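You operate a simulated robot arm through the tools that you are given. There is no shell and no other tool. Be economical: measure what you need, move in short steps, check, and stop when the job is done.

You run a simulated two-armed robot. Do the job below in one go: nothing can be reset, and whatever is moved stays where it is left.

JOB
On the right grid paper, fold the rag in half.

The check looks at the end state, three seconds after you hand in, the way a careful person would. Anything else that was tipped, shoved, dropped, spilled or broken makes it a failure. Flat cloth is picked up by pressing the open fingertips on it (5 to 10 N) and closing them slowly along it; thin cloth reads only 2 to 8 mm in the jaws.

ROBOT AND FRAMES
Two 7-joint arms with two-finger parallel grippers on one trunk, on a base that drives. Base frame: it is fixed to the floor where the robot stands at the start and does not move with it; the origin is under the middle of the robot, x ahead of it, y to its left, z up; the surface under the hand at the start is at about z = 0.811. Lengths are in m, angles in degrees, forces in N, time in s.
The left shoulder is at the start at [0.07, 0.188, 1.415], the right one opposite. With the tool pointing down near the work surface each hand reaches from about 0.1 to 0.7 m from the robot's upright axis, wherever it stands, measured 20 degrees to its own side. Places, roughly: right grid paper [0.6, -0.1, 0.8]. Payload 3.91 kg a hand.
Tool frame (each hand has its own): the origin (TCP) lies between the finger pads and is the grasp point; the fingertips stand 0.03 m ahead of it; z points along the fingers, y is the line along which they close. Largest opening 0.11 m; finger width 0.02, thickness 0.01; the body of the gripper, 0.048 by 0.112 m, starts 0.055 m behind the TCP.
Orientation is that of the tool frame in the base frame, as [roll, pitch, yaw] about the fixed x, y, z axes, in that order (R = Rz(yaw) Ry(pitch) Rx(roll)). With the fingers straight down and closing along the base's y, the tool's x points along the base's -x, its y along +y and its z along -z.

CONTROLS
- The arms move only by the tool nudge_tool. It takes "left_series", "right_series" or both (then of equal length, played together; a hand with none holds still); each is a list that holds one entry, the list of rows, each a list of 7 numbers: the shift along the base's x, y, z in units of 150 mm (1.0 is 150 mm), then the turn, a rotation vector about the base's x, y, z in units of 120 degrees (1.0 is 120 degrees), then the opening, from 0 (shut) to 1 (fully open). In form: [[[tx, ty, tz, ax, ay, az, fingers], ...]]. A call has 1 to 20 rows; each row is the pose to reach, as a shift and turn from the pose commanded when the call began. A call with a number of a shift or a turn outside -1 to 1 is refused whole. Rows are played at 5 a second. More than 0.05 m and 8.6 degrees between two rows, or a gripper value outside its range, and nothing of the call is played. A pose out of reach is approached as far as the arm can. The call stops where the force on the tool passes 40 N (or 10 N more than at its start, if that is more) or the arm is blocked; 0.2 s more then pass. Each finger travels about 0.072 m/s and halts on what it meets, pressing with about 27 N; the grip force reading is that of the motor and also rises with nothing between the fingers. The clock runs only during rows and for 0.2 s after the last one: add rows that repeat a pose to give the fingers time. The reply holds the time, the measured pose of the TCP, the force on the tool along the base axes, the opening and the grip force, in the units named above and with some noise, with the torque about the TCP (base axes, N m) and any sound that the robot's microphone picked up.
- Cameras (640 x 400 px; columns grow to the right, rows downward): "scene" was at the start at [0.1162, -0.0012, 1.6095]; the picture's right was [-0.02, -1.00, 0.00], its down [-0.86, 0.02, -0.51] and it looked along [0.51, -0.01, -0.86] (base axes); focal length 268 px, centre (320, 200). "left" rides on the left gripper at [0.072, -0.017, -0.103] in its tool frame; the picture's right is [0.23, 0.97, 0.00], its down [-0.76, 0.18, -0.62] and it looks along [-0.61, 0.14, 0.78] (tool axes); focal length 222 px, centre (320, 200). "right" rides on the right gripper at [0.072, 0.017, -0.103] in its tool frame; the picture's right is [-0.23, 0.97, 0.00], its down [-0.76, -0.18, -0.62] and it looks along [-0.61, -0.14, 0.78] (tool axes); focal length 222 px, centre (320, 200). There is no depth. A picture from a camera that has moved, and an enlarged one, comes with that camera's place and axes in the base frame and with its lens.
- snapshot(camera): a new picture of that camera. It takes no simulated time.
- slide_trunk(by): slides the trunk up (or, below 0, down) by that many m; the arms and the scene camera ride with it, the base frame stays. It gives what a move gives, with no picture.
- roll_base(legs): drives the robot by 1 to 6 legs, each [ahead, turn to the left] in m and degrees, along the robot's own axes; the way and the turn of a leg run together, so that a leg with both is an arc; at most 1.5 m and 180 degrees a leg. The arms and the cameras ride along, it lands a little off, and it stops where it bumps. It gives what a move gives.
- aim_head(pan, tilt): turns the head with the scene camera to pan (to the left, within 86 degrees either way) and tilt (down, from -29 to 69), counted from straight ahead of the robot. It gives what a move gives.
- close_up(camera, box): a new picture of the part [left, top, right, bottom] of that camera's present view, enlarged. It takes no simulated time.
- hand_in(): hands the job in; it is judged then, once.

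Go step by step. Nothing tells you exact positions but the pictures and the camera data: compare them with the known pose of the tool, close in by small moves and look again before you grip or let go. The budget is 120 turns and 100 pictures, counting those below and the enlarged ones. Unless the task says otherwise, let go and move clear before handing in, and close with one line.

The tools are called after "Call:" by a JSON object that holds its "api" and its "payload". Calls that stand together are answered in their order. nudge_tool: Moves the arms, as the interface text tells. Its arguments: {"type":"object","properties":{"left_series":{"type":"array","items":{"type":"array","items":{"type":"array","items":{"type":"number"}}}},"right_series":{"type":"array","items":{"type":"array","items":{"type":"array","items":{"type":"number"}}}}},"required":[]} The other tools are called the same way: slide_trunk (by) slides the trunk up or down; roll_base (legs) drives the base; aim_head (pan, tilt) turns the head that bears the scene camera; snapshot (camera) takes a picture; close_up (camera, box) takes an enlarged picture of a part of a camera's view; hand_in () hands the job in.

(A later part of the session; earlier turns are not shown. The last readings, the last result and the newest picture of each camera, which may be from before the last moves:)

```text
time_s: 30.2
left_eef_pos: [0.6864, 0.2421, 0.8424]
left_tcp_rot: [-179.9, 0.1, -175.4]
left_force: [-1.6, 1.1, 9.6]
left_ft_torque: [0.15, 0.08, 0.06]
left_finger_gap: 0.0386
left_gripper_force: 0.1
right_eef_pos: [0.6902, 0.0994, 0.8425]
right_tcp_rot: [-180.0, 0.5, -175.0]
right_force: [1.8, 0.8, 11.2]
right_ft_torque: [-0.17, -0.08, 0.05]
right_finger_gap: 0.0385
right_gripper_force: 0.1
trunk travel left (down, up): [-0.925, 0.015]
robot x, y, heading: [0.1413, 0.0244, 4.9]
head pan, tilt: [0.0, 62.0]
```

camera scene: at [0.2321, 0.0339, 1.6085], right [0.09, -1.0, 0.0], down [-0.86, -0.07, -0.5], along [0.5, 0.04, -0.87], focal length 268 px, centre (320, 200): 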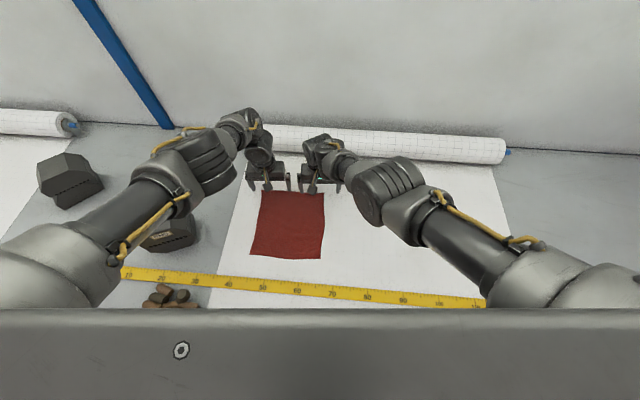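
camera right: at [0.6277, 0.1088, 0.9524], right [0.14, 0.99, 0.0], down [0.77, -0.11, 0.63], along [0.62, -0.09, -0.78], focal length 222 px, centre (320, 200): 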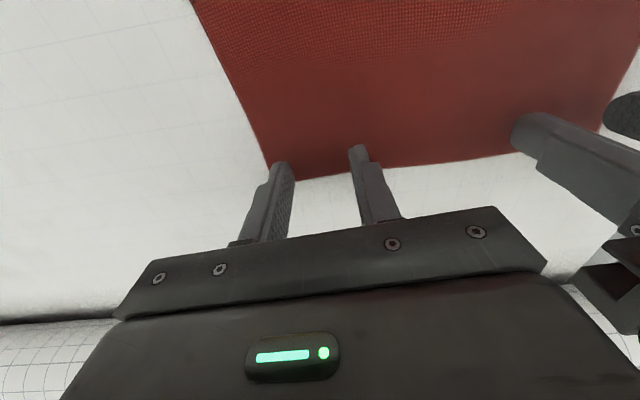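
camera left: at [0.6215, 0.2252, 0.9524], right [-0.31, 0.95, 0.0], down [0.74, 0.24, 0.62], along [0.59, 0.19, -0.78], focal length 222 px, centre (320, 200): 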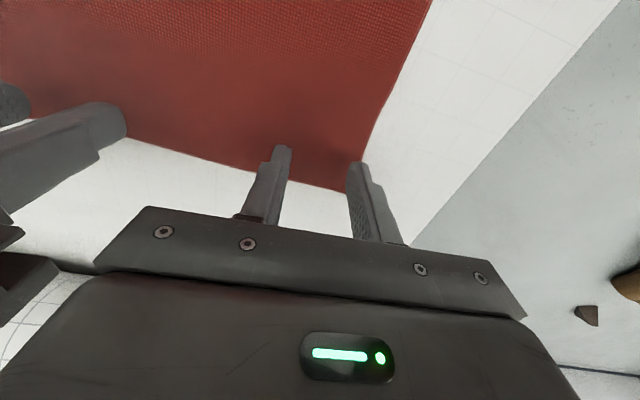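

Both press with about 10 N. Closing slowly.

Call:
{"api": "nudge_tool", "payload": {"left_series": [[[0, 0, 0, 0, 0, 0, 0.32], [0, 0, 0, 0, 0, 0, 0.29], [0, 0, 0, 0, 0, 0, 0.26], [0, 0, 0, 0, 0, 0, 0.23], [0, 0, 0, 0, 0, 0, 0.2], [0, 0, 0, 0, 0, 0, 0.17], [0, 0, 0, 0, 0, 0, 0.14], [0, 0, 0, 0, 0, 0, 0.11], [0, 0, 0, 0, 0, 0, 0.08], [0, 0, 0, 0, 0, 0, 0.05], [0, 0, 0, 0, 0, 0, 0.02], [0, 0, 0, 0, 0, 0, 0], [0, 0, 0, 0, 0, 0, 0], [0, 0, 0, 0, 0, 0, 0]]], "right_series": [[[0, 0, 0, 0, 0, 0, 0.32], [0, 0, 0, 0, 0, 0, 0.29], [0, 0, 0, 0, 0, 0, 0.26], [0, 0, 0, 0, 0, 0, 0.23], [0, 0, 0, 0, 0, 0, 0.2], [0, 0, 0, 0, 0, 0, 0.17], [0, 0, 0, 0, 0, 0, 0.14], [0, 0, 0, 0, 0, 0, 0.11], [0, 0, 0, 0, 0, 0, 0.08], [0, 0, 0, 0, 0, 0, 0.05], [0, 0, 0, 0, 0, 0, 0.02], [0, 0, 0, 0, 0, 0, 0], [0, 0, 0, 0, 0, 0, 0], [0, 0, 0, 0, 0, 0, 0]]]}}

Call:
{"api": "snapshot", "payload": {"camera": "left"}}

Call:
{"api": "snapshot", "payload": {"camera": "right"}}

```text
time_s: 33.2
left_eef_pos: [0.6877, 0.2416, 0.8422]
left_tcp_rot: [-179.8, 0.1, -175.3]
left_force: [0.7, -10.2, 11.1]
left_ft_torque: [-0.26, -0.03, 0.04]
left_finger_gap: 0.002
left_gripper_force: 27.1
right_eef_pos: [0.6915, 0.0997, 0.8432]
right_tcp_rot: [179.9, 0.4, -175.0]
right_force: [0.3, 9.9, 8.2]
right_ft_torque: [0.27, 0.04, -0.01]
right_finger_gap: 0.0022
right_gripper_force: 26.6
trunk travel left (down, up): [-0.925, 0.015]
robot x, y, heading: [0.1408, 0.0257, 5.2]
head pan, tilt: [0.0, 62.0]
```

```text
77 pictures are left
camera left: at [0.6166, 0.2193, 0.9449], right [-0.31, 0.95, 0.0], down [0.74, 0.24, 0.62], along [0.59, 0.19, -0.78], focal length 222 px, centre (320, 200)
```

left: 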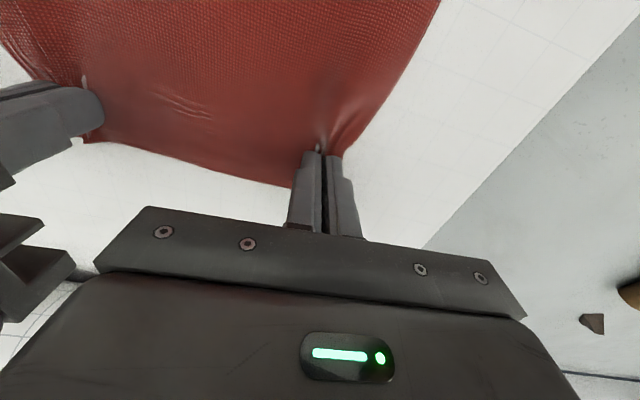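

```text
76 pictures are left
camera right: at [0.6172, 0.1094, 0.9445], right [0.14, 0.99, 0.0], down [0.77, -0.11, 0.63], along [0.62, -0.09, -0.78], focal length 222 px, centre (320, 200)
```

right: 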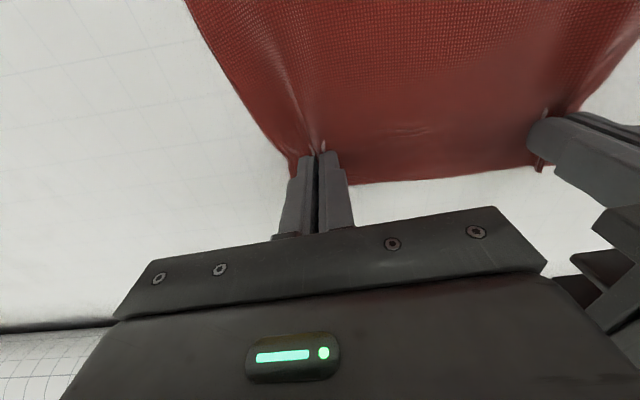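

Both corners are pinched (2 mm of cloth in the jaws). I'll lift along the first part of the fold arc and look.

Call:
{"api": "nudge_tool", "payload": {"left_series": [[[-0.009, 0, 0.104, 0, 0, 0, 0], [-0.037, 0, 0.205, 0, 0, 0, 0], [-0.083, -0.005, 0.3, 0, 0, 0, 0], [-0.145, -0.005, 0.386, 0, 0, 0, 0], [-0.145, -0.005, 0.386, 0, 0, 0, 0]]], "right_series": [[[-0.009, 0, 0.104, 0, 0, 0, 0], [-0.037, 0, 0.205, 0, 0, 0, 0], [-0.083, -0.005, 0.3, 0, 0, 0, 0], [-0.145, -0.005, 0.386, 0, 0, 0, 0], [-0.145, -0.005, 0.386, 0, 0, 0, 0]]]}}

Call:
{"api": "snapshot", "payload": {"camera": "scene"}}

Call:
{"api": "snapshot", "payload": {"camera": "right"}}

```text
time_s: 34.4
left_eef_pos: [0.6657, 0.243, 0.8992]
left_tcp_rot: [-180.0, -0.1, -175.4]
left_force: [1.2, -14.1, 0.9]
left_ft_torque: [-0.42, 0.02, 0.02]
left_finger_gap: 0.0018
left_gripper_force: 27.0
right_eef_pos: [0.6713, 0.0985, 0.8985]
right_tcp_rot: [-180.0, 0.2, -175.1]
right_force: [-0.3, 13.4, 0.1]
right_ft_torque: [0.41, -0.01, 0.01]
right_finger_gap: 0.0018
right_gripper_force: 27.7
trunk travel left (down, up): [-0.925, 0.015]
robot x, y, heading: [0.1413, 0.0238, 5.0]
head pan, tilt: [0.0, 62.0]
```

```text
75 pictures are left
camera scene: at [0.2546, 0.0355, 1.6062], right [0.09, -1.0, 0.0], down [-0.88, -0.08, -0.47], along [0.47, 0.04, -0.88], focal length 268 px, centre (320, 200)
```

scene: 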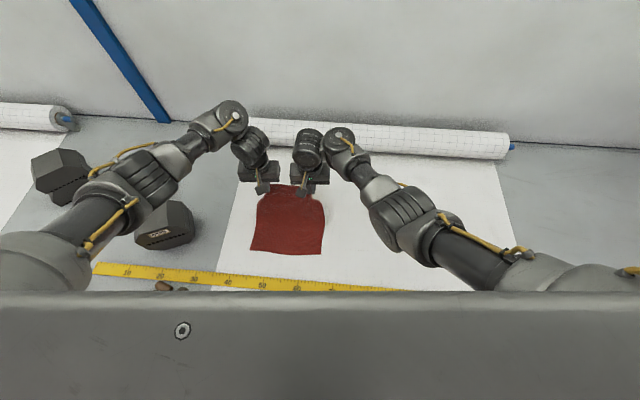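

```text
74 pictures are left
camera right: at [0.5972, 0.1088, 1.001], right [0.14, 0.99, 0.0], down [0.77, -0.11, 0.63], along [0.62, -0.09, -0.78], focal length 222 px, centre (320, 200)
```

right: 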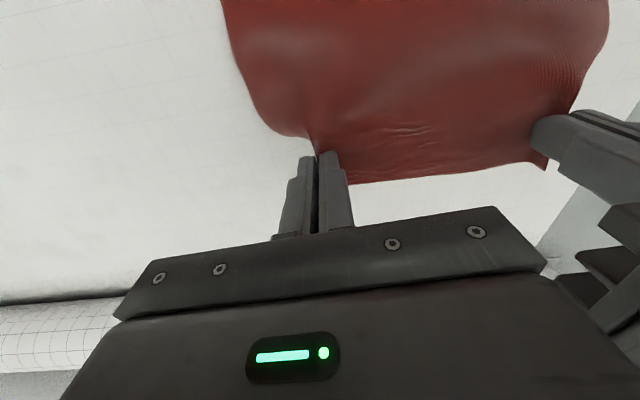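

The edge lifts cleanly, though the cloth is taut between the hands. I'll ease the hands 4 mm toward each other and carry on along the arc.

Call:
{"api": "nudge_tool", "payload": {"left_series": [[[-0.076, -0.015, 0.074, 0, 0, 0, 0], [-0.165, -0.03, 0.134, 0, 0, 0, 0], [-0.263, -0.035, 0.178, 0, 0, 0, 0], [-0.367, -0.04, 0.205, 0, 0, 0, 0], [-0.475, -0.045, 0.214, 0, 0, 0, 0], [-0.583, -0.05, 0.205, 0, 0, 0, 0], [-0.687, -0.053, 0.178, 0, 0, 0, 0], [-0.785, -0.056, 0.134, 0, 0, 0, 0], [-0.874, -0.06, 0.074, 0, 0, 0, 0], [-0.95, -0.06, 0.0, 0, 0, 0, 0], [-0.95, -0.06, 0.0, 0, 0, 0, 0]]], "right_series": [[[-0.076, 0.015, 0.074, 0, 0, 0, 0], [-0.165, 0.02, 0.134, 0, 0, 0, 0], [-0.263, 0.017, 0.178, 0, 0, 0, 0], [-0.367, 0.014, 0.205, 0, 0, 0, 0], [-0.475, 0.01, 0.214, 0, 0, 0, 0], [-0.583, 0.005, 0.205, 0, 0, 0, 0], [-0.687, 0.0, 0.178, 0, 0, 0, 0], [-0.785, -0.003, 0.134, 0, 0, 0, 0], [-0.874, -0.006, 0.074, 0, 0, 0, 0], [-0.95, -0.006, 0.0, 0, 0, 0, 0], [-0.95, -0.006, 0.0, 0, 0, 0, 0]]]}}

Call:
{"api": "snapshot", "payload": {"camera": "scene"}}

Call:
{"api": "snapshot", "payload": {"camera": "right"}}

Call:
{"api": "snapshot", "payload": {"camera": "left"}}

```text
time_s: 35.2
left_eef_pos: [0.6391, 0.2222, 0.9272]
left_tcp_rot: [-178.4, 0.6, -175.5]
left_force: [8.9, -27.6, 1.8]
left_ft_torque: [-0.85, -0.26, 0.08]
left_finger_gap: 0.002
left_gripper_force: 27.1
right_eef_pos: [0.674, 0.081, 0.9376]
right_tcp_rot: [-179.3, 3.4, -176.4]
right_force: [-8.3, 28.3, -2.5]
right_ft_torque: [0.89, 0.24, 0.11]
right_finger_gap: 0.0021
right_gripper_force: 27.2
trunk travel left (down, up): [-0.925, 0.015]
robot x, y, heading: [0.1434, 0.0255, 4.9]
head pan, tilt: [0.0, 62.0]
stopped in row 3 (left hand): the force on the tool passed its limit at 44 N (the readings are from after the stop); the commanded pose is now the measured one
```

```text
73 pictures are left
camera scene: at [0.2549, 0.0339, 1.6062], right [0.09, -1.0, 0.0], down [-0.88, -0.07, -0.47], along [0.47, 0.04, -0.88], focal length 268 px, centre (320, 200)
```

scene: 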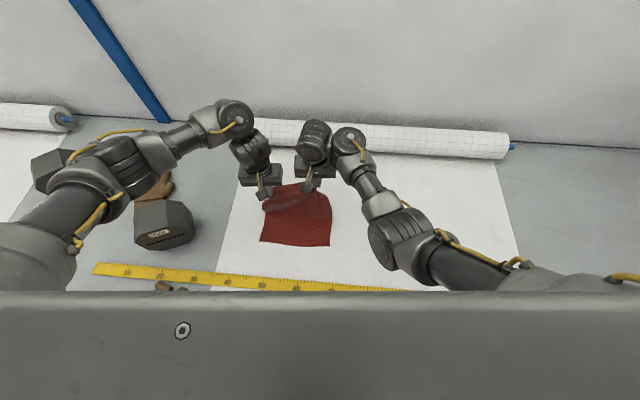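

```text
72 pictures are left
camera right: at [0.5945, 0.0935, 1.0352], right [0.17, 0.99, 0.0], down [0.73, -0.12, 0.67], along [0.66, -0.11, -0.74], focal length 222 px, centre (320, 200)
```

right: 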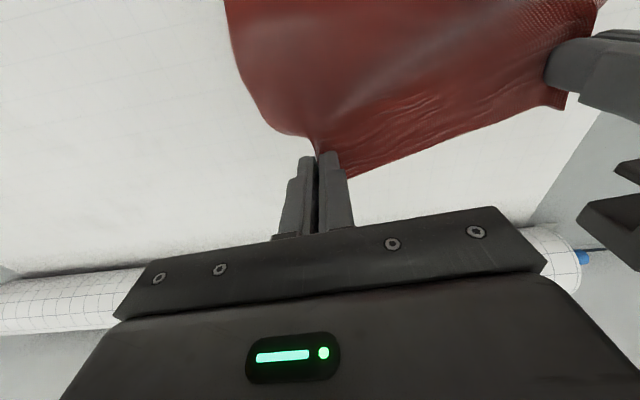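

```text
71 pictures are left
camera left: at [0.5662, 0.2036, 1.0292], right [-0.3, 0.95, -0.03], down [0.74, 0.26, 0.62], along [0.6, 0.17, -0.78], focal length 222 px, centre (320, 200)
```

left: 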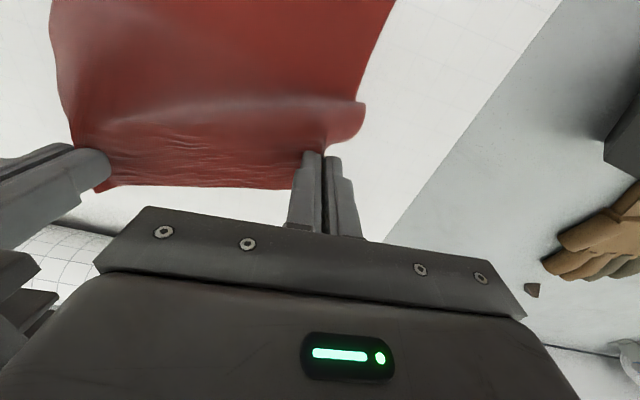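

The right arm hit its sideways limit, lagged, and dragged the rag about 4 cm away and 2.5 cm to the right, still on the paper. I'll first level the hands and slacken the cloth between them.

Call:
{"api": "nudge_tool", "payload": {"left_series": [[[0.06, -0.02, 0.02, 0, 0, 0, 0], [0.13, -0.035, 0.04, 0, 0, 0, 0], [0.19, -0.04, 0.067, 0, 0, 0, 0], [0.19, -0.04, 0.067, 0, 0, 0, 0]]]}}

Call:
{"api": "snapshot", "payload": {"camera": "scene"}}

```text
time_s: 36.2
left_eef_pos: [0.6637, 0.2255, 0.936]
left_tcp_rot: [-179.1, 0.3, -175.3]
left_force: [1.4, -16.9, 0.3]
left_ft_torque: [-0.5, -0.07, 0.01]
left_finger_gap: 0.0015
left_gripper_force: 26.7
right_eef_pos: [0.6736, 0.0797, 0.9372]
right_tcp_rot: [-179.0, 3.3, -176.5]
right_force: [-1.1, 16.8, -0.2]
right_ft_torque: [0.49, 0.0, 0.03]
right_finger_gap: 0.002
right_gripper_force: 27.0
trunk travel left (down, up): [-0.925, 0.015]
robot x, y, heading: [0.1393, 0.0264, 4.7]
head pan, tilt: [0.0, 62.0]
```

```text
70 pictures are left
camera scene: at [0.254, 0.0357, 1.6063], right [0.09, -1.0, 0.0], down [-0.88, -0.08, -0.47], along [0.47, 0.04, -0.88], focal length 268 px, centre (320, 200)
```

scene: 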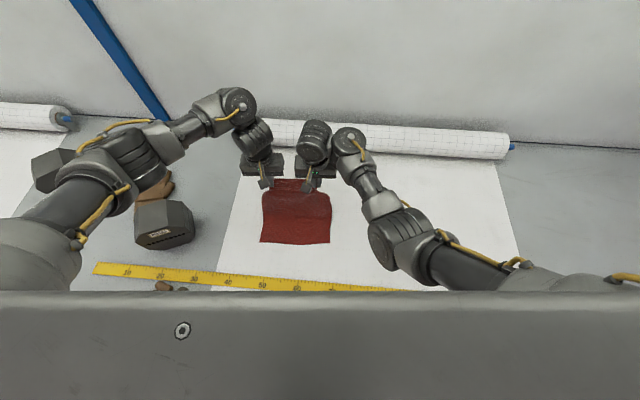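

The edge is level again and held about above the crease. I'll slacken the span by 6 mm and swing on toward the robot.

Call:
{"api": "nudge_tool", "payload": {"left_series": [[[-0.05, -0.04, -0.005, 0, 0, 0, 0], [-0.158, -0.05, -0.027, 0, 0, 0, 0], [-0.26, -0.06, -0.04, 0, 0, 0, 0], [-0.365, -0.08, -0.06, 0, 0, 0, 0], [-0.46, -0.1, -0.11, 0, 0, 0, 0], [-0.545, -0.12, -0.167, 0, 0, 0, 0], [-0.62, -0.13, -0.24, 0, 0, 0, 0], [-0.7, -0.13, -0.327, 0, 0, 0, 0], [-0.7, -0.13, -0.327, 0, 0, 0, 0]]], "right_series": [[[-0.05, 0, -0.005, 0, 0, 0, 0], [-0.158, -0.01, -0.027, 0, 0, 0, 0], [-0.26, -0.02, -0.04, 0, 0, 0, 0], [-0.365, -0.04, -0.06, 0, 0, 0, 0], [-0.46, -0.06, -0.11, 0, 0, 0, 0], [-0.545, -0.08, -0.167, 0, 0, 0, 0], [-0.62, -0.09, -0.24, 0, 0, 0, 0], [-0.7, -0.09, -0.327, 0, 0, 0, 0], [-0.7, -0.09, -0.327, 0, 0, 0, 0]]]}}

Call:
{"api": "snapshot", "payload": {"camera": "scene"}}

Call:
{"api": "snapshot", "payload": {"camera": "right"}}

Call:
{"api": "snapshot", "payload": {"camera": "left"}}

```text
time_s: 36.9
left_eef_pos: [0.6383, 0.205, 0.9344]
left_tcp_rot: [-177.5, 1.0, -175.5]
left_force: [8.9, -23.1, 4.0]
left_ft_torque: [-0.8, -0.24, 0.11]
left_finger_gap: 0.0018
left_gripper_force: 27.4
right_eef_pos: [0.6785, 0.0672, 0.9533]
right_tcp_rot: [-178.4, 6.9, -177.2]
right_force: [-8.9, 23.9, -4.0]
right_ft_torque: [0.76, 0.28, 0.18]
right_finger_gap: 0.002
right_gripper_force: 26.8
trunk travel left (down, up): [-0.925, 0.015]
robot x, y, heading: [0.1419, 0.0242, 4.5]
head pan, tilt: [0.0, 62.0]
stopped in row 3 (left hand): the force on the tool passed its limit at 42 N (the readings are from after the stop); the commanded pose is now the measured one
```

```text
69 pictures are left
camera scene: at [0.2532, 0.0353, 1.6064], right [0.09, -1.0, 0.0], down [-0.88, -0.08, -0.47], along [0.47, 0.04, -0.88], focal length 268 px, centre (320, 200)
```

scene: 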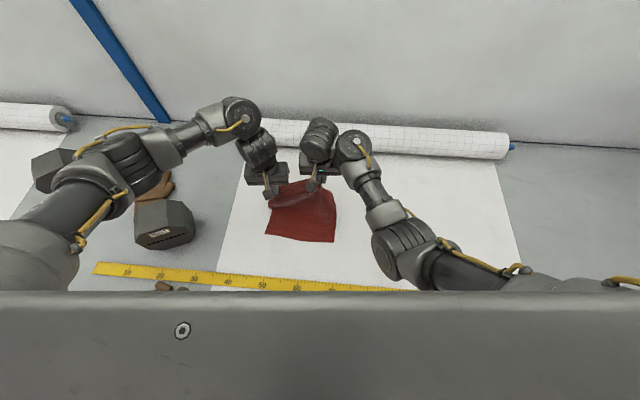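

```text
68 pictures are left
camera right: at [0.5922, 0.082, 1.046], right [0.18, 0.98, 0.0], down [0.69, -0.13, 0.71], along [0.7, -0.13, -0.7], focal length 222 px, centre (320, 200)
```

right: 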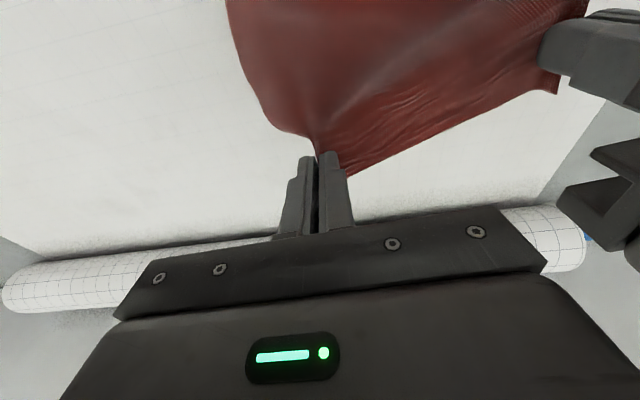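

```text
67 pictures are left
camera left: at [0.5654, 0.1872, 1.0364], right [-0.3, 0.95, -0.05], down [0.73, 0.26, 0.63], along [0.61, 0.16, -0.78], focal length 222 px, centre (320, 200)
```

left: 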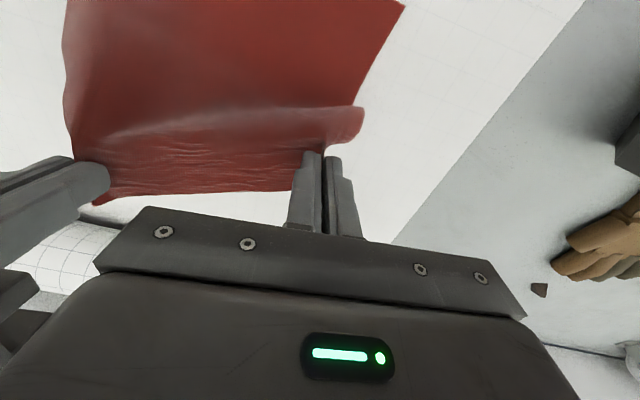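

The right arm keeps balking when it must retract here, while the left obeys. I'll level the left hand with the right again, and then make the fold motion with the base: backing up carries both hands toward me rigidly.

Call:
{"api": "nudge_tool", "payload": {"left_series": [[[0.08, -0.01, 0.04, 0, 0, 0, 0], [0.16, -0.02, 0.08, 0, 0, 0, 0], [0.23, -0.02, 0.11, 0, 0, 0, 0], [0.23, -0.02, 0.11, 0, 0, 0, 0]]]}}

Call:
{"api": "snapshot", "payload": {"camera": "scene"}}

```text
time_s: 37.9
left_eef_pos: [0.6708, 0.2077, 0.9495]
left_tcp_rot: [-178.2, 0.8, -175.2]
left_force: [0.6, -10.5, 0.3]
left_ft_torque: [-0.33, -0.02, 0.04]
left_finger_gap: 0.0018
left_gripper_force: 27.4
right_eef_pos: [0.6788, 0.0658, 0.9531]
right_tcp_rot: [-178.2, 6.8, -177.5]
right_force: [-0.3, 9.9, 0.0]
right_ft_torque: [0.29, 0.05, 0.05]
right_finger_gap: 0.0018
right_gripper_force: 26.9
trunk travel left (down, up): [-0.925, 0.015]
robot x, y, heading: [0.1437, 0.0258, 4.7]
head pan, tilt: [0.0, 62.0]
```

```text
66 pictures are left
camera scene: at [0.2541, 0.0356, 1.6063], right [0.09, -1.0, 0.0], down [-0.88, -0.08, -0.47], along [0.47, 0.04, -0.88], focal length 268 px, centre (320, 200)
```

scene: 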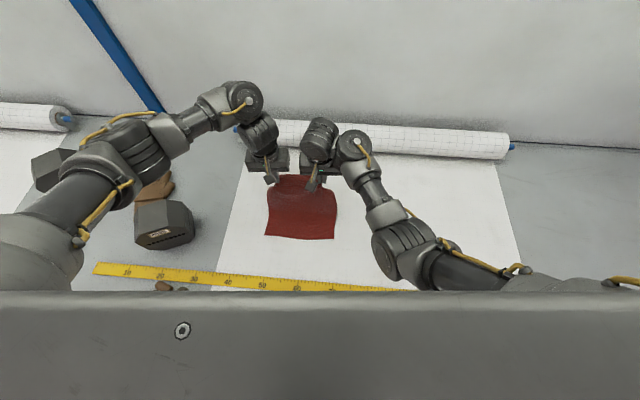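

The rag's near edge is now at x≈0.54, y 0.02–0.23, square to the base axes. I'll lower the trunk 3 cm to bring the hands to the right arc height, then back up in steps.

Call:
{"api": "slide_trunk", "payload": {"by": -0.03}}

Call:
{"api": "roll_base", "payload": {"legs": [[-0.06, 0]]}}

Call:
{"api": "snapshot", "payload": {"camera": "scene"}}

Call:
{"api": "snapshot", "payload": {"camera": "right"}}

```text
time_s: 38.6
left_eef_pos: [0.672, 0.2061, 0.9197]
left_tcp_rot: [-178.2, 0.7, -175.2]
left_force: [0.7, -8.3, 0.4]
left_ft_torque: [-0.26, -0.05, 0.04]
left_finger_gap: 0.0018
left_gripper_force: 27.1
right_eef_pos: [0.6775, 0.0667, 0.9221]
right_tcp_rot: [-178.3, 6.8, -177.4]
right_force: [-0.3, 8.7, -0.5]
right_ft_torque: [0.24, 0.03, 0.02]
right_finger_gap: 0.0018
right_gripper_force: 27.3
trunk travel left (down, up): [-0.895, 0.045]
robot x, y, heading: [0.1436, 0.026, 5.0]
head pan, tilt: [0.0, 62.0]
```

```text
time_s: 39.6
left_eef_pos: [0.6163, 0.2028, 0.916]
left_tcp_rot: [-178.1, 0.4, -175.3]
left_force: [1.6, -8.4, 0.0]
left_ft_torque: [-0.25, 0.03, 0.0]
left_finger_gap: 0.0018
left_gripper_force: 26.6
right_eef_pos: [0.623, 0.062, 0.9192]
right_tcp_rot: [-178.2, 6.5, -177.5]
right_force: [0.1, 8.4, 0.0]
right_ft_torque: [0.24, 0.07, 0.02]
right_finger_gap: 0.002
right_gripper_force: 26.4
trunk travel left (down, up): [-0.895, 0.045]
robot x, y, heading: [0.0783, 0.0192, 4.8]
head pan, tilt: [0.0, 62.0]
```

```text
65 pictures are left
camera scene: at [0.2023, 0.0315, 1.5756], right [0.09, -1.0, 0.0], down [-0.88, -0.08, -0.47], along [0.46, 0.04, -0.89], focal length 268 px, centre (320, 200)
```

scene: 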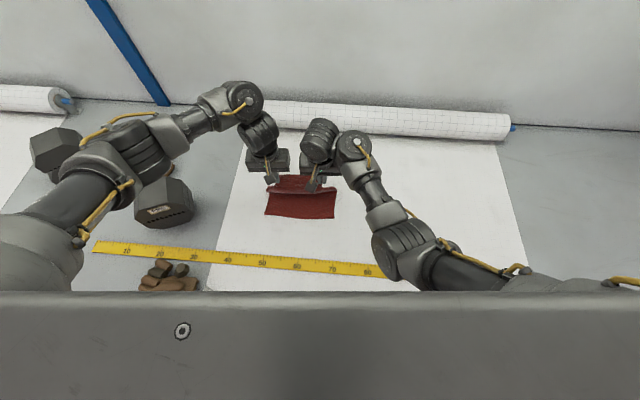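

```text
64 pictures are left
camera right: at [0.5378, 0.0771, 1.0128], right [0.19, 0.98, 0.0], down [0.69, -0.13, 0.71], along [0.7, -0.13, -0.7], focal length 222 px, centre (320, 200)
```

right: 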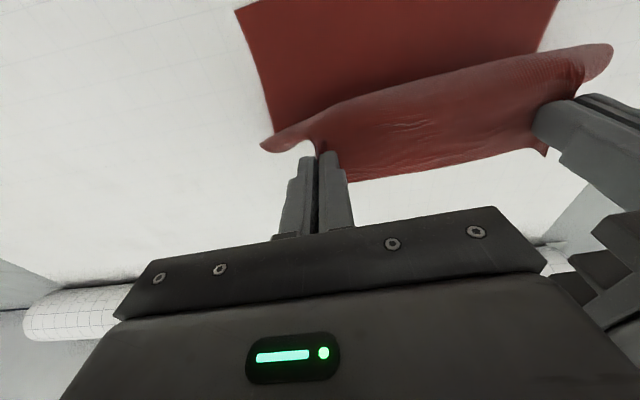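

Backing up works well: the rag folds over a steady near edge. The last 2 cm of the held edge still points away over the fingers, so I'll tilt both hands (fingertips pointing away from me) so that the edge turns over with the fold.

Call:
{"api": "nudge_tool", "payload": {"left_series": [[[-0.02, 0, 0, 0, -0.06, 0, 0], [-0.045, 0, 0, 0, -0.12, 0, 0], [-0.07, 0, 0, 0, -0.18, 0, 0], [-0.1, 0, 0, 0, -0.24, 0, 0], [-0.12, 0, 0, 0, -0.3, 0, 0], [-0.12, 0, 0, 0, -0.3, 0, 0]]], "right_series": [[[-0.02, 0, 0, 0, -0.05, 0, 0], [-0.045, 0, 0, 0, -0.1, 0, 0], [-0.07, 0, 0, 0, -0.15, 0, 0], [-0.1, 0, 0, 0, -0.2, 0, 0], [-0.12, 0, 0, 0, -0.25, 0, 0], [-0.12, 0, 0, 0, -0.25, 0, 0]]]}}

Call:
{"api": "snapshot", "payload": {"camera": "scene"}}

Call:
{"api": "snapshot", "payload": {"camera": "right"}}

```text
time_s: 41.0
left_eef_pos: [0.5944, 0.2012, 0.9187]
left_tcp_rot: [-174.9, 36.6, -174.2]
left_force: [0.5, -6.0, 0.1]
left_ft_torque: [-0.15, -0.02, -0.14]
left_finger_gap: 0.0019
left_gripper_force: 26.8
right_eef_pos: [0.6, 0.0609, 0.9239]
right_tcp_rot: [-176.8, 36.6, -176.8]
right_force: [-1.4, 6.0, 0.6]
right_ft_torque: [0.12, 0.0, 0.09]
right_finger_gap: 0.0017
right_gripper_force: 26.6
trunk travel left (down, up): [-0.895, 0.045]
robot x, y, heading: [0.0807, 0.0224, 5.0]
head pan, tilt: [0.0, 62.0]
```

```text
63 pictures are left
camera scene: at [0.1946, 0.0297, 1.5763], right [0.09, -1.0, 0.0], down [-0.88, -0.08, -0.47], along [0.47, 0.04, -0.88], focal length 268 px, centre (320, 200)
```

scene: 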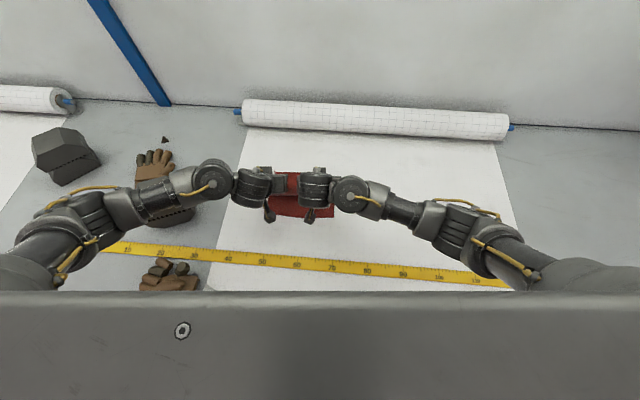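

```text
62 pictures are left
camera right: at [0.4797, 0.076, 0.9611], right [0.16, 0.98, 0.09], down [0.24, -0.13, 0.96], along [0.96, -0.13, -0.26], focal length 222 px, centre (320, 200)
```

right: 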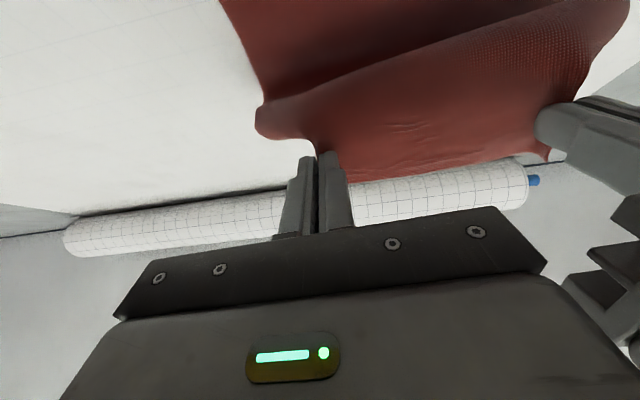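

The tilt works for both arms. Before lowering I must make sure the left forearm clears the tall weight beneath it, so I'll look from a different angle.

Call:
{"api": "aim_head", "payload": {"pan": 45, "tilt": 50}}

Call:
{"api": "snapshot", "payload": {"camera": "scene"}}

Call:
{"api": "snapshot", "payload": {"camera": "left"}}

```text
time_s: 42.1
left_eef_pos: [0.5951, 0.2017, 0.9189]
left_tcp_rot: [-174.7, 36.6, -174.1]
left_force: [0.8, -5.6, 0.8]
left_ft_torque: [-0.12, -0.01, -0.12]
left_finger_gap: 0.0017
left_gripper_force: 26.9
right_eef_pos: [0.5996, 0.0615, 0.9233]
right_tcp_rot: [-176.7, 36.7, -176.8]
right_force: [0.0, 7.0, -1.0]
right_ft_torque: [0.17, 0.01, 0.1]
right_finger_gap: 0.0021
right_gripper_force: 27.5
trunk travel left (down, up): [-0.895, 0.045]
robot x, y, heading: [0.0789, 0.0209, 4.9]
head pan, tilt: [45.0, 50.0]
```

```text
61 pictures are left
camera scene: at [0.1802, 0.0836, 1.5911], right [0.76, -0.64, 0.0], down [-0.49, -0.59, -0.64], along [0.41, 0.49, -0.77], focal length 268 px, centre (320, 200)
```

scene: 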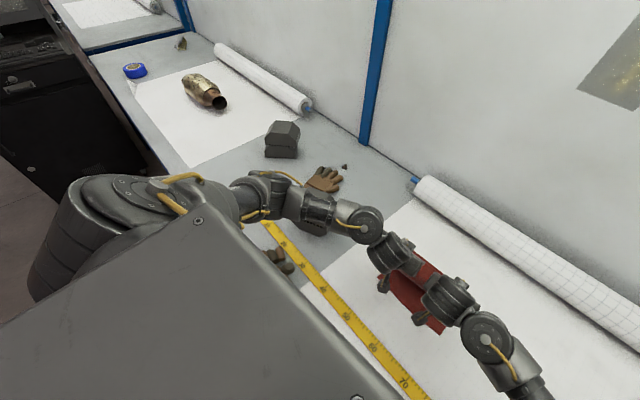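

```text
60 pictures are left
camera left: at [0.4757, 0.1819, 0.9584], right [-0.23, 0.95, -0.21], down [0.23, 0.26, 0.94], along [0.95, 0.17, -0.27], focal length 222 px, centre (320, 200)
```

left: 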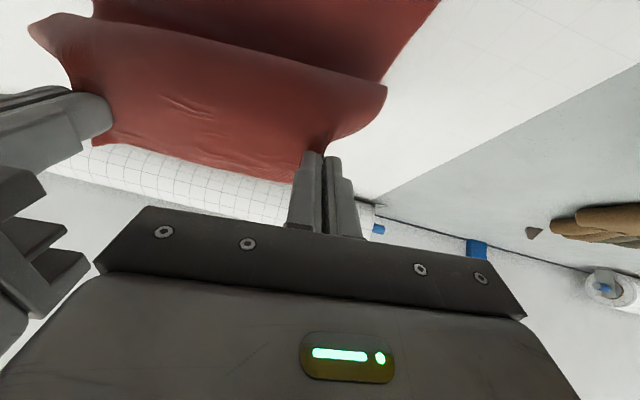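

The left forearm is about 0.1 m above the weight's top; lowering by 5–6 cm is safe. Lower 2.5 cm, then back up 5 cm.

Call:
{"api": "nudge_tool", "payload": {"left_series": [[[0, 0, -0.08, 0, 0, 0, 0], [0, 0, -0.16, 0, 0, 0, 0], [0, 0, -0.16, 0, 0, 0, 0]]], "right_series": [[[0, 0, -0.08, 0, 0, 0, 0], [0, 0, -0.19, 0, 0, 0, 0], [0, 0, -0.19, 0, 0, 0, 0]]]}}

Call:
{"api": "roll_base", "payload": {"legs": [[-0.05, 0]]}}

Call:
{"api": "aim_head", "payload": {"pan": 0, "tilt": 60}}

Call:
{"api": "close_up", "payload": {"camera": "scene", "box": [160, 120, 480, 320]}}

Call:
{"api": "snapshot", "payload": {"camera": "right"}}

```text
time_s: 42.9
left_eef_pos: [0.5955, 0.2024, 0.8962]
left_tcp_rot: [-174.8, 36.6, -174.1]
left_force: [0.4, -7.4, 1.1]
left_ft_torque: [-0.15, -0.03, -0.11]
left_finger_gap: 0.0019
left_gripper_force: 27.0
right_eef_pos: [0.5996, 0.0616, 0.8936]
right_tcp_rot: [-176.7, 36.7, -176.8]
right_force: [-0.7, 7.8, 0.4]
right_ft_torque: [0.13, 0.0, 0.12]
right_finger_gap: 0.0021
right_gripper_force: 26.9
trunk travel left (down, up): [-0.895, 0.045]
robot x, y, heading: [0.0807, 0.0211, 5.0]
head pan, tilt: [45.0, 50.0]
```

```text
time_s: 43.9
left_eef_pos: [0.5485, 0.1972, 0.8931]
left_tcp_rot: [-174.6, 36.5, -174.1]
left_force: [1.6, -7.6, 0.8]
left_ft_torque: [-0.18, 0.0, -0.13]
left_finger_gap: 0.0017
left_gripper_force: 26.3
right_eef_pos: [0.554, 0.0579, 0.8923]
right_tcp_rot: [-176.7, 36.5, -176.7]
right_force: [-0.1, 7.8, 0.0]
right_ft_torque: [0.21, 0.05, 0.14]
right_finger_gap: 0.0018
right_gripper_force: 26.8
trunk travel left (down, up): [-0.895, 0.045]
robot x, y, heading: [0.0346, 0.0198, 5.2]
head pan, tilt: [45.0, 50.0]
```

```text
time_s: 45.0
left_eef_pos: [0.547, 0.1974, 0.8949]
left_tcp_rot: [-174.6, 36.6, -174.0]
left_force: [0.6, -6.3, 0.7]
left_ft_torque: [-0.17, 0.0, -0.08]
left_finger_gap: 0.002
left_gripper_force: 26.9
right_eef_pos: [0.5524, 0.0571, 0.8944]
right_tcp_rot: [-176.7, 36.6, -176.9]
right_force: [-0.2, 5.1, 0.9]
right_ft_torque: [0.14, -0.02, 0.12]
right_finger_gap: 0.0019
right_gripper_force: 27.1
trunk travel left (down, up): [-0.895, 0.045]
robot x, y, heading: [0.0353, 0.0133, 4.9]
head pan, tilt: [0.0, 60.0]
```

```text
2.00 times, centred on (320, 220) of scene
camera zoom: at [0.1492, 0.0266, 1.5785], right [0.09, -1.0, 0.0], down [-0.86, -0.07, -0.5], along [0.5, 0.04, -0.87], focal length 535 px, centre (320, 160)
```

zoom: 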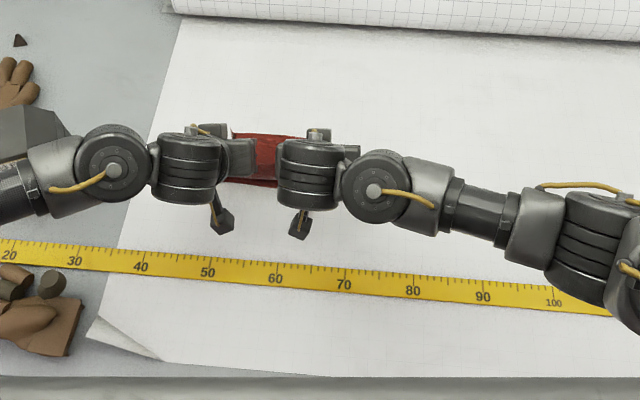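

```text
58 pictures are left
camera right: at [0.4312, 0.0727, 0.932], right [0.16, 0.98, 0.09], down [0.24, -0.13, 0.96], along [0.96, -0.13, -0.26], focal length 222 px, centre (320, 200)
```

right: 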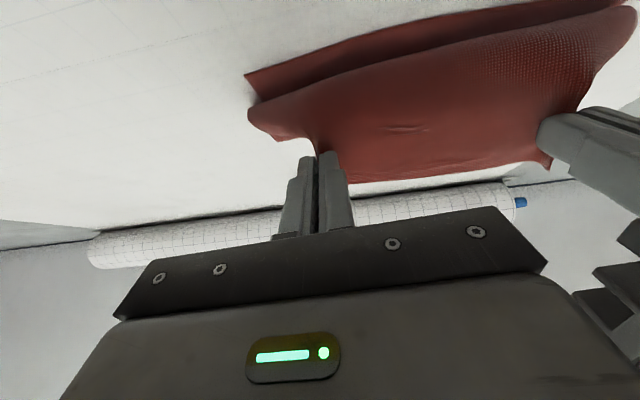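

Call:
{"api": "nudge_tool", "payload": {"left_series": [[[-0.02, 0, -0.08, 0, 0, 0, 0], [-0.04, 0, -0.16, 0, 0, 0, 0], [-0.06, 0, -0.24, 0, 0, 0, 0], [-0.06, 0, -0.24, 0, 0, 0, 0]]], "right_series": [[[-0.02, 0, -0.08, 0, 0, 0, 0], [-0.04, 0, -0.16, 0, 0, 0, 0], [-0.06, 0, -0.24, 0, 0, 0, 0], [-0.06, 0, -0.24, 0, 0, 0, 0]]]}}

Call:
{"api": "snapshot", "payload": {"camera": "right"}}

Call:
{"api": "snapshot", "payload": {"camera": "left"}}

Call:
{"api": "snapshot", "payload": {"camera": "scene"}}

```text
time_s: 46.0
left_eef_pos: [0.5369, 0.1975, 0.8582]
left_tcp_rot: [-174.8, 36.6, -174.1]
left_force: [1.2, -6.5, -0.5]
left_ft_torque: [-0.14, 0.0, -0.08]
left_finger_gap: 0.0021
left_gripper_force: 26.8
right_eef_pos: [0.5425, 0.0581, 0.8573]
right_tcp_rot: [-176.7, 36.7, -176.8]
right_force: [-0.5, 6.7, -0.1]
right_ft_torque: [0.14, 0.02, 0.12]
right_finger_gap: 0.0019
right_gripper_force: 27.3
trunk travel left (down, up): [-0.895, 0.045]
robot x, y, heading: [0.0324, 0.0175, 5.0]
head pan, tilt: [0.0, 60.0]
```

```text
57 pictures are left
camera right: at [0.4219, 0.0724, 0.8957], right [0.16, 0.98, 0.09], down [0.24, -0.13, 0.96], along [0.96, -0.13, -0.26], focal length 222 px, centre (320, 200)
```

right: 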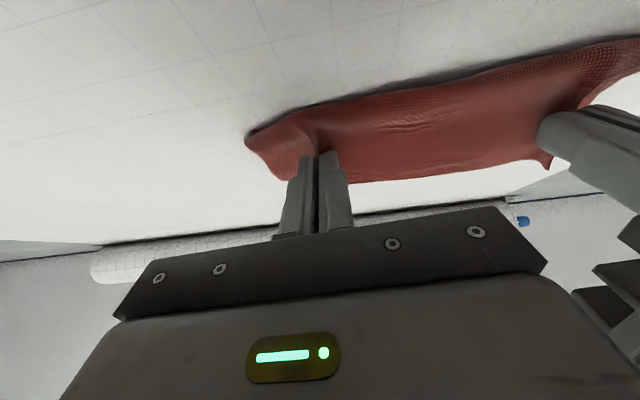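

```text
56 pictures are left
camera left: at [0.4178, 0.1783, 0.8979], right [-0.23, 0.95, -0.21], down [0.23, 0.26, 0.94], along [0.95, 0.17, -0.27], focal length 222 px, centre (320, 200)
```

left: 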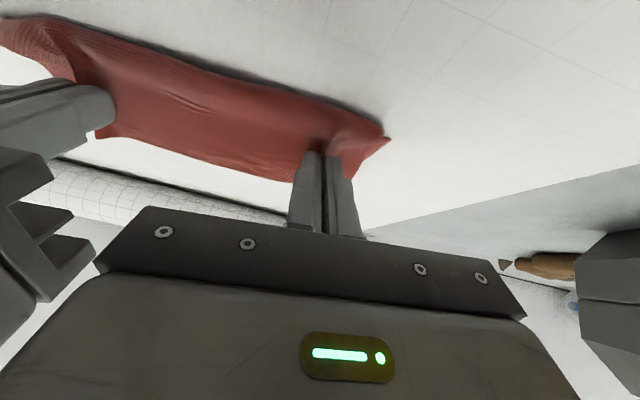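

```text
55 pictures are left
camera scene: at [0.1486, 0.0264, 1.5785], right [0.09, -1.0, 0.0], down [-0.86, -0.07, -0.5], along [0.5, 0.04, -0.87], focal length 268 px, centre (320, 200)
```

scene: 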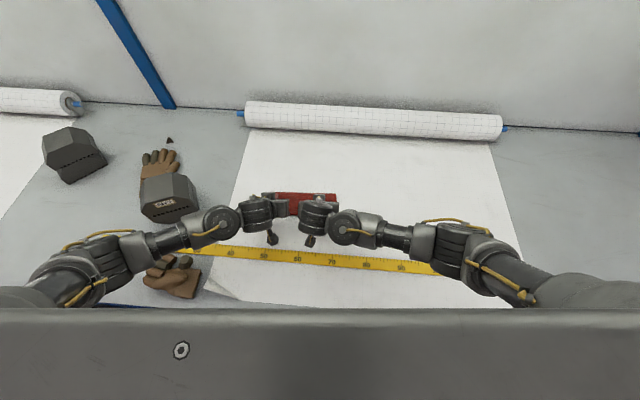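

The arms have moved clear of the weight. I'll tilt both hands another 17° so the edge stands up past the fingers, before letting go.

Call:
{"api": "nudge_tool", "payload": {"left_series": [[[-0.02, 0, 0, 0, -0.05, 0, 0], [-0.04, 0, -0.02, 0, -0.1, 0, 0], [-0.06, 0, -0.04, 0, -0.14, 0, 0], [-0.06, 0, -0.04, 0, -0.14, 0, 0]]], "right_series": [[[-0.02, 0, 0, 0, -0.05, 0, 0], [-0.04, 0, -0.02, 0, -0.1, 0, 0], [-0.06, 0, -0.04, 0, -0.14, 0, 0], [-0.06, 0, -0.04, 0, -0.14, 0, 0]]]}}

Call:
{"api": "snapshot", "payload": {"camera": "right"}}

Call:
{"api": "close_up", "payload": {"camera": "scene", "box": [220, 160, 380, 260]}}

```text
time_s: 47.0
left_eef_pos: [0.5281, 0.1977, 0.8534]
left_tcp_rot: [-172.0, 53.3, -172.2]
left_force: [0.4, -7.1, 0.1]
left_ft_torque: [-0.15, -0.01, -0.14]
left_finger_gap: 0.002
left_gripper_force: 27.0
right_eef_pos: [0.5346, 0.0566, 0.8521]
right_tcp_rot: [-175.3, 53.6, -175.7]
right_force: [-1.2, 6.6, 0.2]
right_ft_torque: [0.14, 0.01, 0.18]
right_finger_gap: 0.0019
right_gripper_force: 27.0
trunk travel left (down, up): [-0.895, 0.045]
robot x, y, heading: [0.0349, 0.0202, 5.1]
head pan, tilt: [0.0, 60.0]
```

```text
54 pictures are left
camera right: at [0.4078, 0.0721, 0.8538], right [0.13, 0.98, 0.13], down [-0.05, -0.13, 0.99], along [0.99, -0.13, 0.03], focal length 222 px, centre (320, 200)
```

right: 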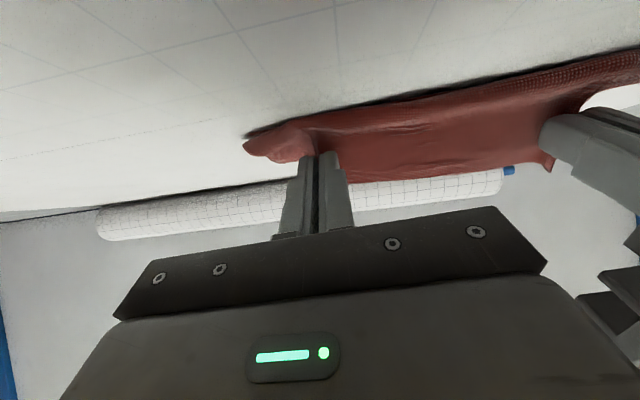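

```text
4.00 times, centred on (300, 210) of scene
camera zoom: at [0.1487, 0.0262, 1.5785], right [0.09, -1.0, 0.0], down [-0.86, -0.07, -0.5], along [0.5, 0.04, -0.87], focal length 1070 px, centre (400, 160)
```

zoom: 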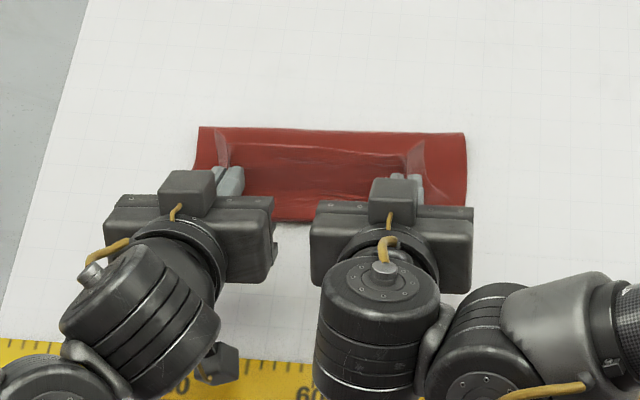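

The cloth is bunched: I overshot, so the crease has crept toward me (x≈0.61 rather than 0.655). I'll raise the hands and roll forward to hang the edge above the proper crease line, then lay it down on a shorter path.

Call:
{"api": "nudge_tool", "payload": {"left_series": [[[0.05, 0, 0.12, 0, 0, 0, 0], [0.1, 0, 0.25, 0, 0, 0, 0], [0.15, 0, 0.38, 0, 0, 0, 0], [0.15, 0, 0.47, 0, 0, 0, 0], [0.15, 0, 0.47, 0, 0, 0, 0]]], "right_series": [[[0.05, 0, 0.12, 0, 0, 0, 0], [0.1, 0, 0.25, 0, 0, 0, 0], [0.15, 0, 0.38, 0, 0, 0, 0], [0.15, 0, 0.47, 0, 0, 0, 0], [0.15, 0, 0.47, 0, 0, 0, 0]]]}}

Call:
{"api": "roll_base", "payload": {"legs": [[0.075, 0]]}}

Call:
{"api": "snapshot", "payload": {"camera": "scene"}}

Call:
{"api": "snapshot", "payload": {"camera": "right"}}

```text
time_s: 48.2
left_eef_pos: [0.5523, 0.198, 0.9233]
left_tcp_rot: [-172.0, 53.3, -172.1]
left_force: [0.5, -8.7, -0.3]
left_ft_torque: [-0.16, -0.01, -0.19]
left_finger_gap: 0.002
left_gripper_force: 26.9
right_eef_pos: [0.5565, 0.0566, 0.9214]
right_tcp_rot: [-175.2, 53.4, -175.7]
right_force: [-0.5, 9.7, 0.6]
right_ft_torque: [0.19, 0.02, 0.2]
right_finger_gap: 0.0019
right_gripper_force: 27.2
trunk travel left (down, up): [-0.895, 0.045]
robot x, y, heading: [0.0325, 0.0152, 4.8]
head pan, tilt: [0.0, 60.0]
```

```text
time_s: 49.2
left_eef_pos: [0.6179, 0.2034, 0.9277]
left_tcp_rot: [-171.8, 53.6, -172.1]
left_force: [0.1, -8.9, 0.3]
left_ft_torque: [-0.15, -0.03, -0.19]
left_finger_gap: 0.0018
left_gripper_force: 26.9
right_eef_pos: [0.6239, 0.0628, 0.9234]
right_tcp_rot: [-175.3, 53.8, -175.8]
right_force: [-1.4, 9.6, -0.2]
right_ft_torque: [0.19, -0.05, 0.29]
right_finger_gap: 0.0021
right_gripper_force: 27.2
trunk travel left (down, up): [-0.895, 0.045]
robot x, y, heading: [0.1053, 0.0238, 4.9]
head pan, tilt: [0.0, 60.0]
```

```text
52 pictures are left
camera scene: at [0.2115, 0.0317, 1.5794], right [0.09, -1.0, 0.0], down [-0.86, -0.07, -0.51], along [0.5, 0.04, -0.86], focal length 268 px, centre (320, 200)
```

scene: 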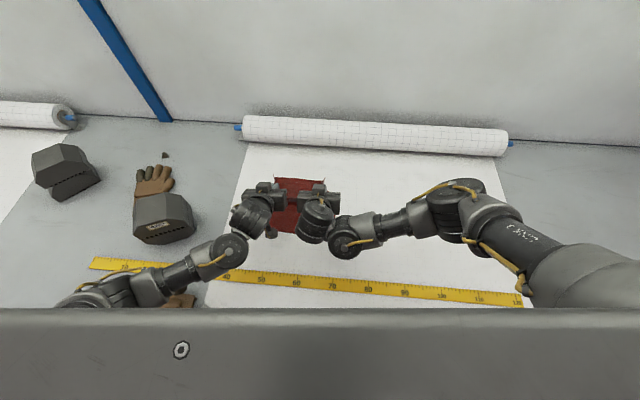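

```text
51 pictures are left
camera right: at [0.4971, 0.0774, 0.9256], right [0.13, 0.98, 0.14], down [-0.05, -0.13, 0.99], along [0.99, -0.13, 0.04], focal length 222 px, centre (320, 200)
```

right: 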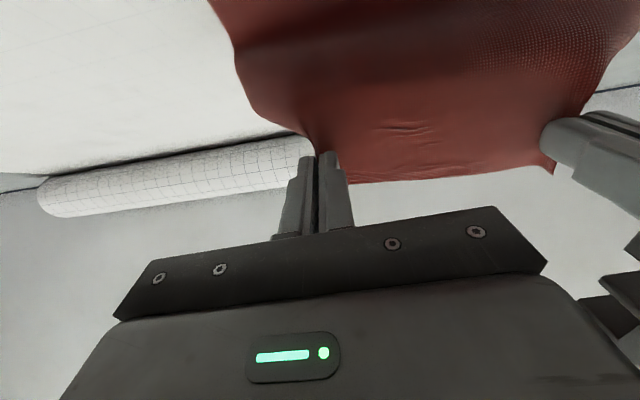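

Call:
{"api": "close_up", "payload": {"camera": "scene", "box": [220, 160, 380, 260]}}

Call:
{"api": "snapshot", "payload": {"camera": "left"}}

```text
4.00 times, centred on (300, 210) of scene
camera zoom: at [0.2115, 0.0317, 1.5794], right [0.09, -1.0, 0.0], down [-0.86, -0.07, -0.51], along [0.5, 0.04, -0.86], focal length 1070 px, centre (400, 160)
```

zoom: 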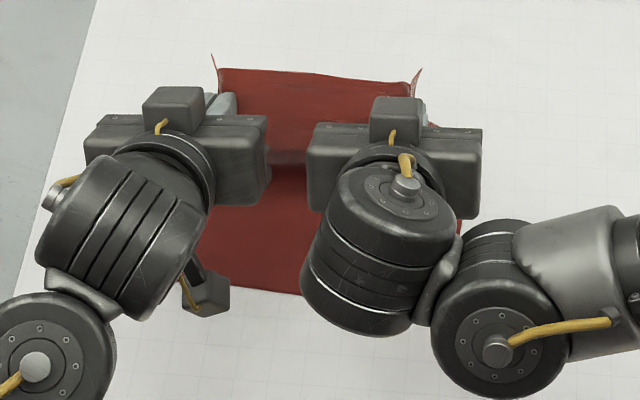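

```text
49 pictures are left
camera left: at [0.4924, 0.1844, 0.9301], right [-0.16, 0.95, -0.27], down [-0.06, 0.26, 0.96], along [0.99, 0.17, 0.02], focal length 222 px, centre (320, 200)
```

left: 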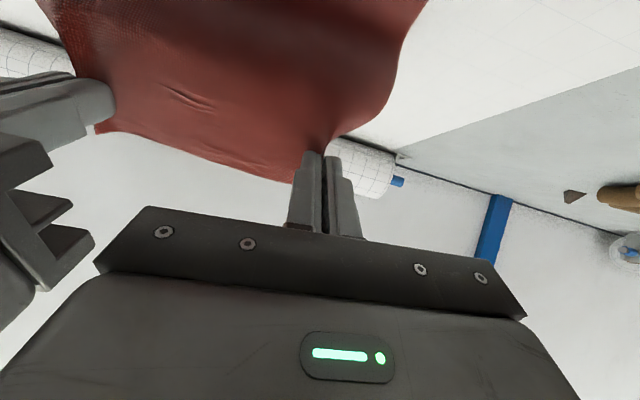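

The near edge lies at x≈0.535, and the held edge now hangs above the right crease line (≈0.65). I'll follow the proper shorter arc, tilting a bit more on the way.

Call:
{"api": "nudge_tool", "payload": {"left_series": [[[-0.08, 0, -0.02, 0, -0.015, 0, 0], [-0.167, 0, -0.053, 0, -0.03, 0, 0], [-0.24, 0, -0.1, 0, -0.045, 0, 0], [-0.313, 0, -0.153, 0, -0.06, 0, 0], [-0.38, 0, -0.21, 0, -0.07, 0, 0], [-0.44, 0, -0.273, 0, -0.083, 0, 0], [-0.48, 0, -0.33, 0, -0.083, 0, 0], [-0.5, 0, -0.37, 0, -0.083, 0, 0], [-0.5, 0, -0.37, 0, -0.083, 0, 0]]], "right_series": [[[-0.08, 0, -0.02, 0, -0.015, 0, 0], [-0.167, 0, -0.053, 0, -0.03, 0, 0], [-0.24, 0, -0.1, 0, -0.045, 0, 0], [-0.313, 0, -0.153, 0, -0.06, 0, 0], [-0.38, 0, -0.21, 0, -0.07, 0, 0], [-0.44, 0, -0.273, 0, -0.083, 0, 0], [-0.48, 0, -0.33, 0, -0.083, 0, 0], [-0.5, 0, -0.37, 0, -0.083, 0, 0], [-0.5, 0, -0.37, 0, -0.083, 0, 0]]]}}

Call:
{"api": "close_up", "payload": {"camera": "scene", "box": [220, 160, 380, 260]}}

Call:
{"api": "snapshot", "payload": {"camera": "right"}}

```text
time_s: 51.2
left_eef_pos: [0.5488, 0.2034, 0.8671]
left_tcp_rot: [-168.9, 63.2, -169.6]
left_force: [0.9, -5.5, -0.2]
left_ft_torque: [-0.11, -0.02, -0.15]
left_finger_gap: 0.0018
left_gripper_force: 26.5
right_eef_pos: [0.5538, 0.0644, 0.8655]
right_tcp_rot: [-173.8, 63.4, -174.4]
right_force: [-0.5, 5.5, -0.2]
right_ft_torque: [0.06, 0.02, 0.17]
right_finger_gap: 0.0021
right_gripper_force: 27.2
trunk travel left (down, up): [-0.895, 0.045]
robot x, y, heading: [0.1068, 0.0236, 4.8]
head pan, tilt: [0.0, 60.0]
```

```text
4.00 times, centred on (300, 210) of scene
camera zoom: at [0.2213, 0.0327, 1.5785], right [0.09, -1.0, 0.0], down [-0.86, -0.07, -0.5], along [0.5, 0.04, -0.87], focal length 1070 px, centre (400, 160)
```

zoom: 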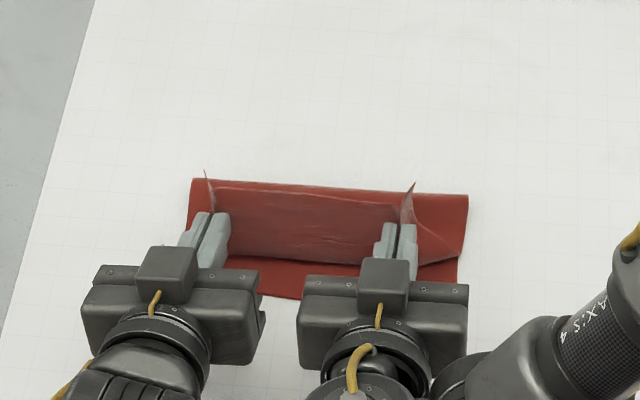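

```text
47 pictures are left
camera right: at [0.4284, 0.0788, 0.8457], right [0.1, 0.98, 0.15], down [-0.22, -0.13, 0.97], along [0.97, -0.13, 0.2], focal length 222 px, centre (320, 200)
```

right: 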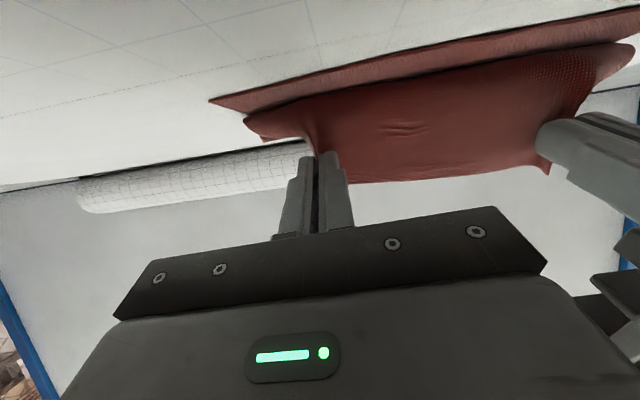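

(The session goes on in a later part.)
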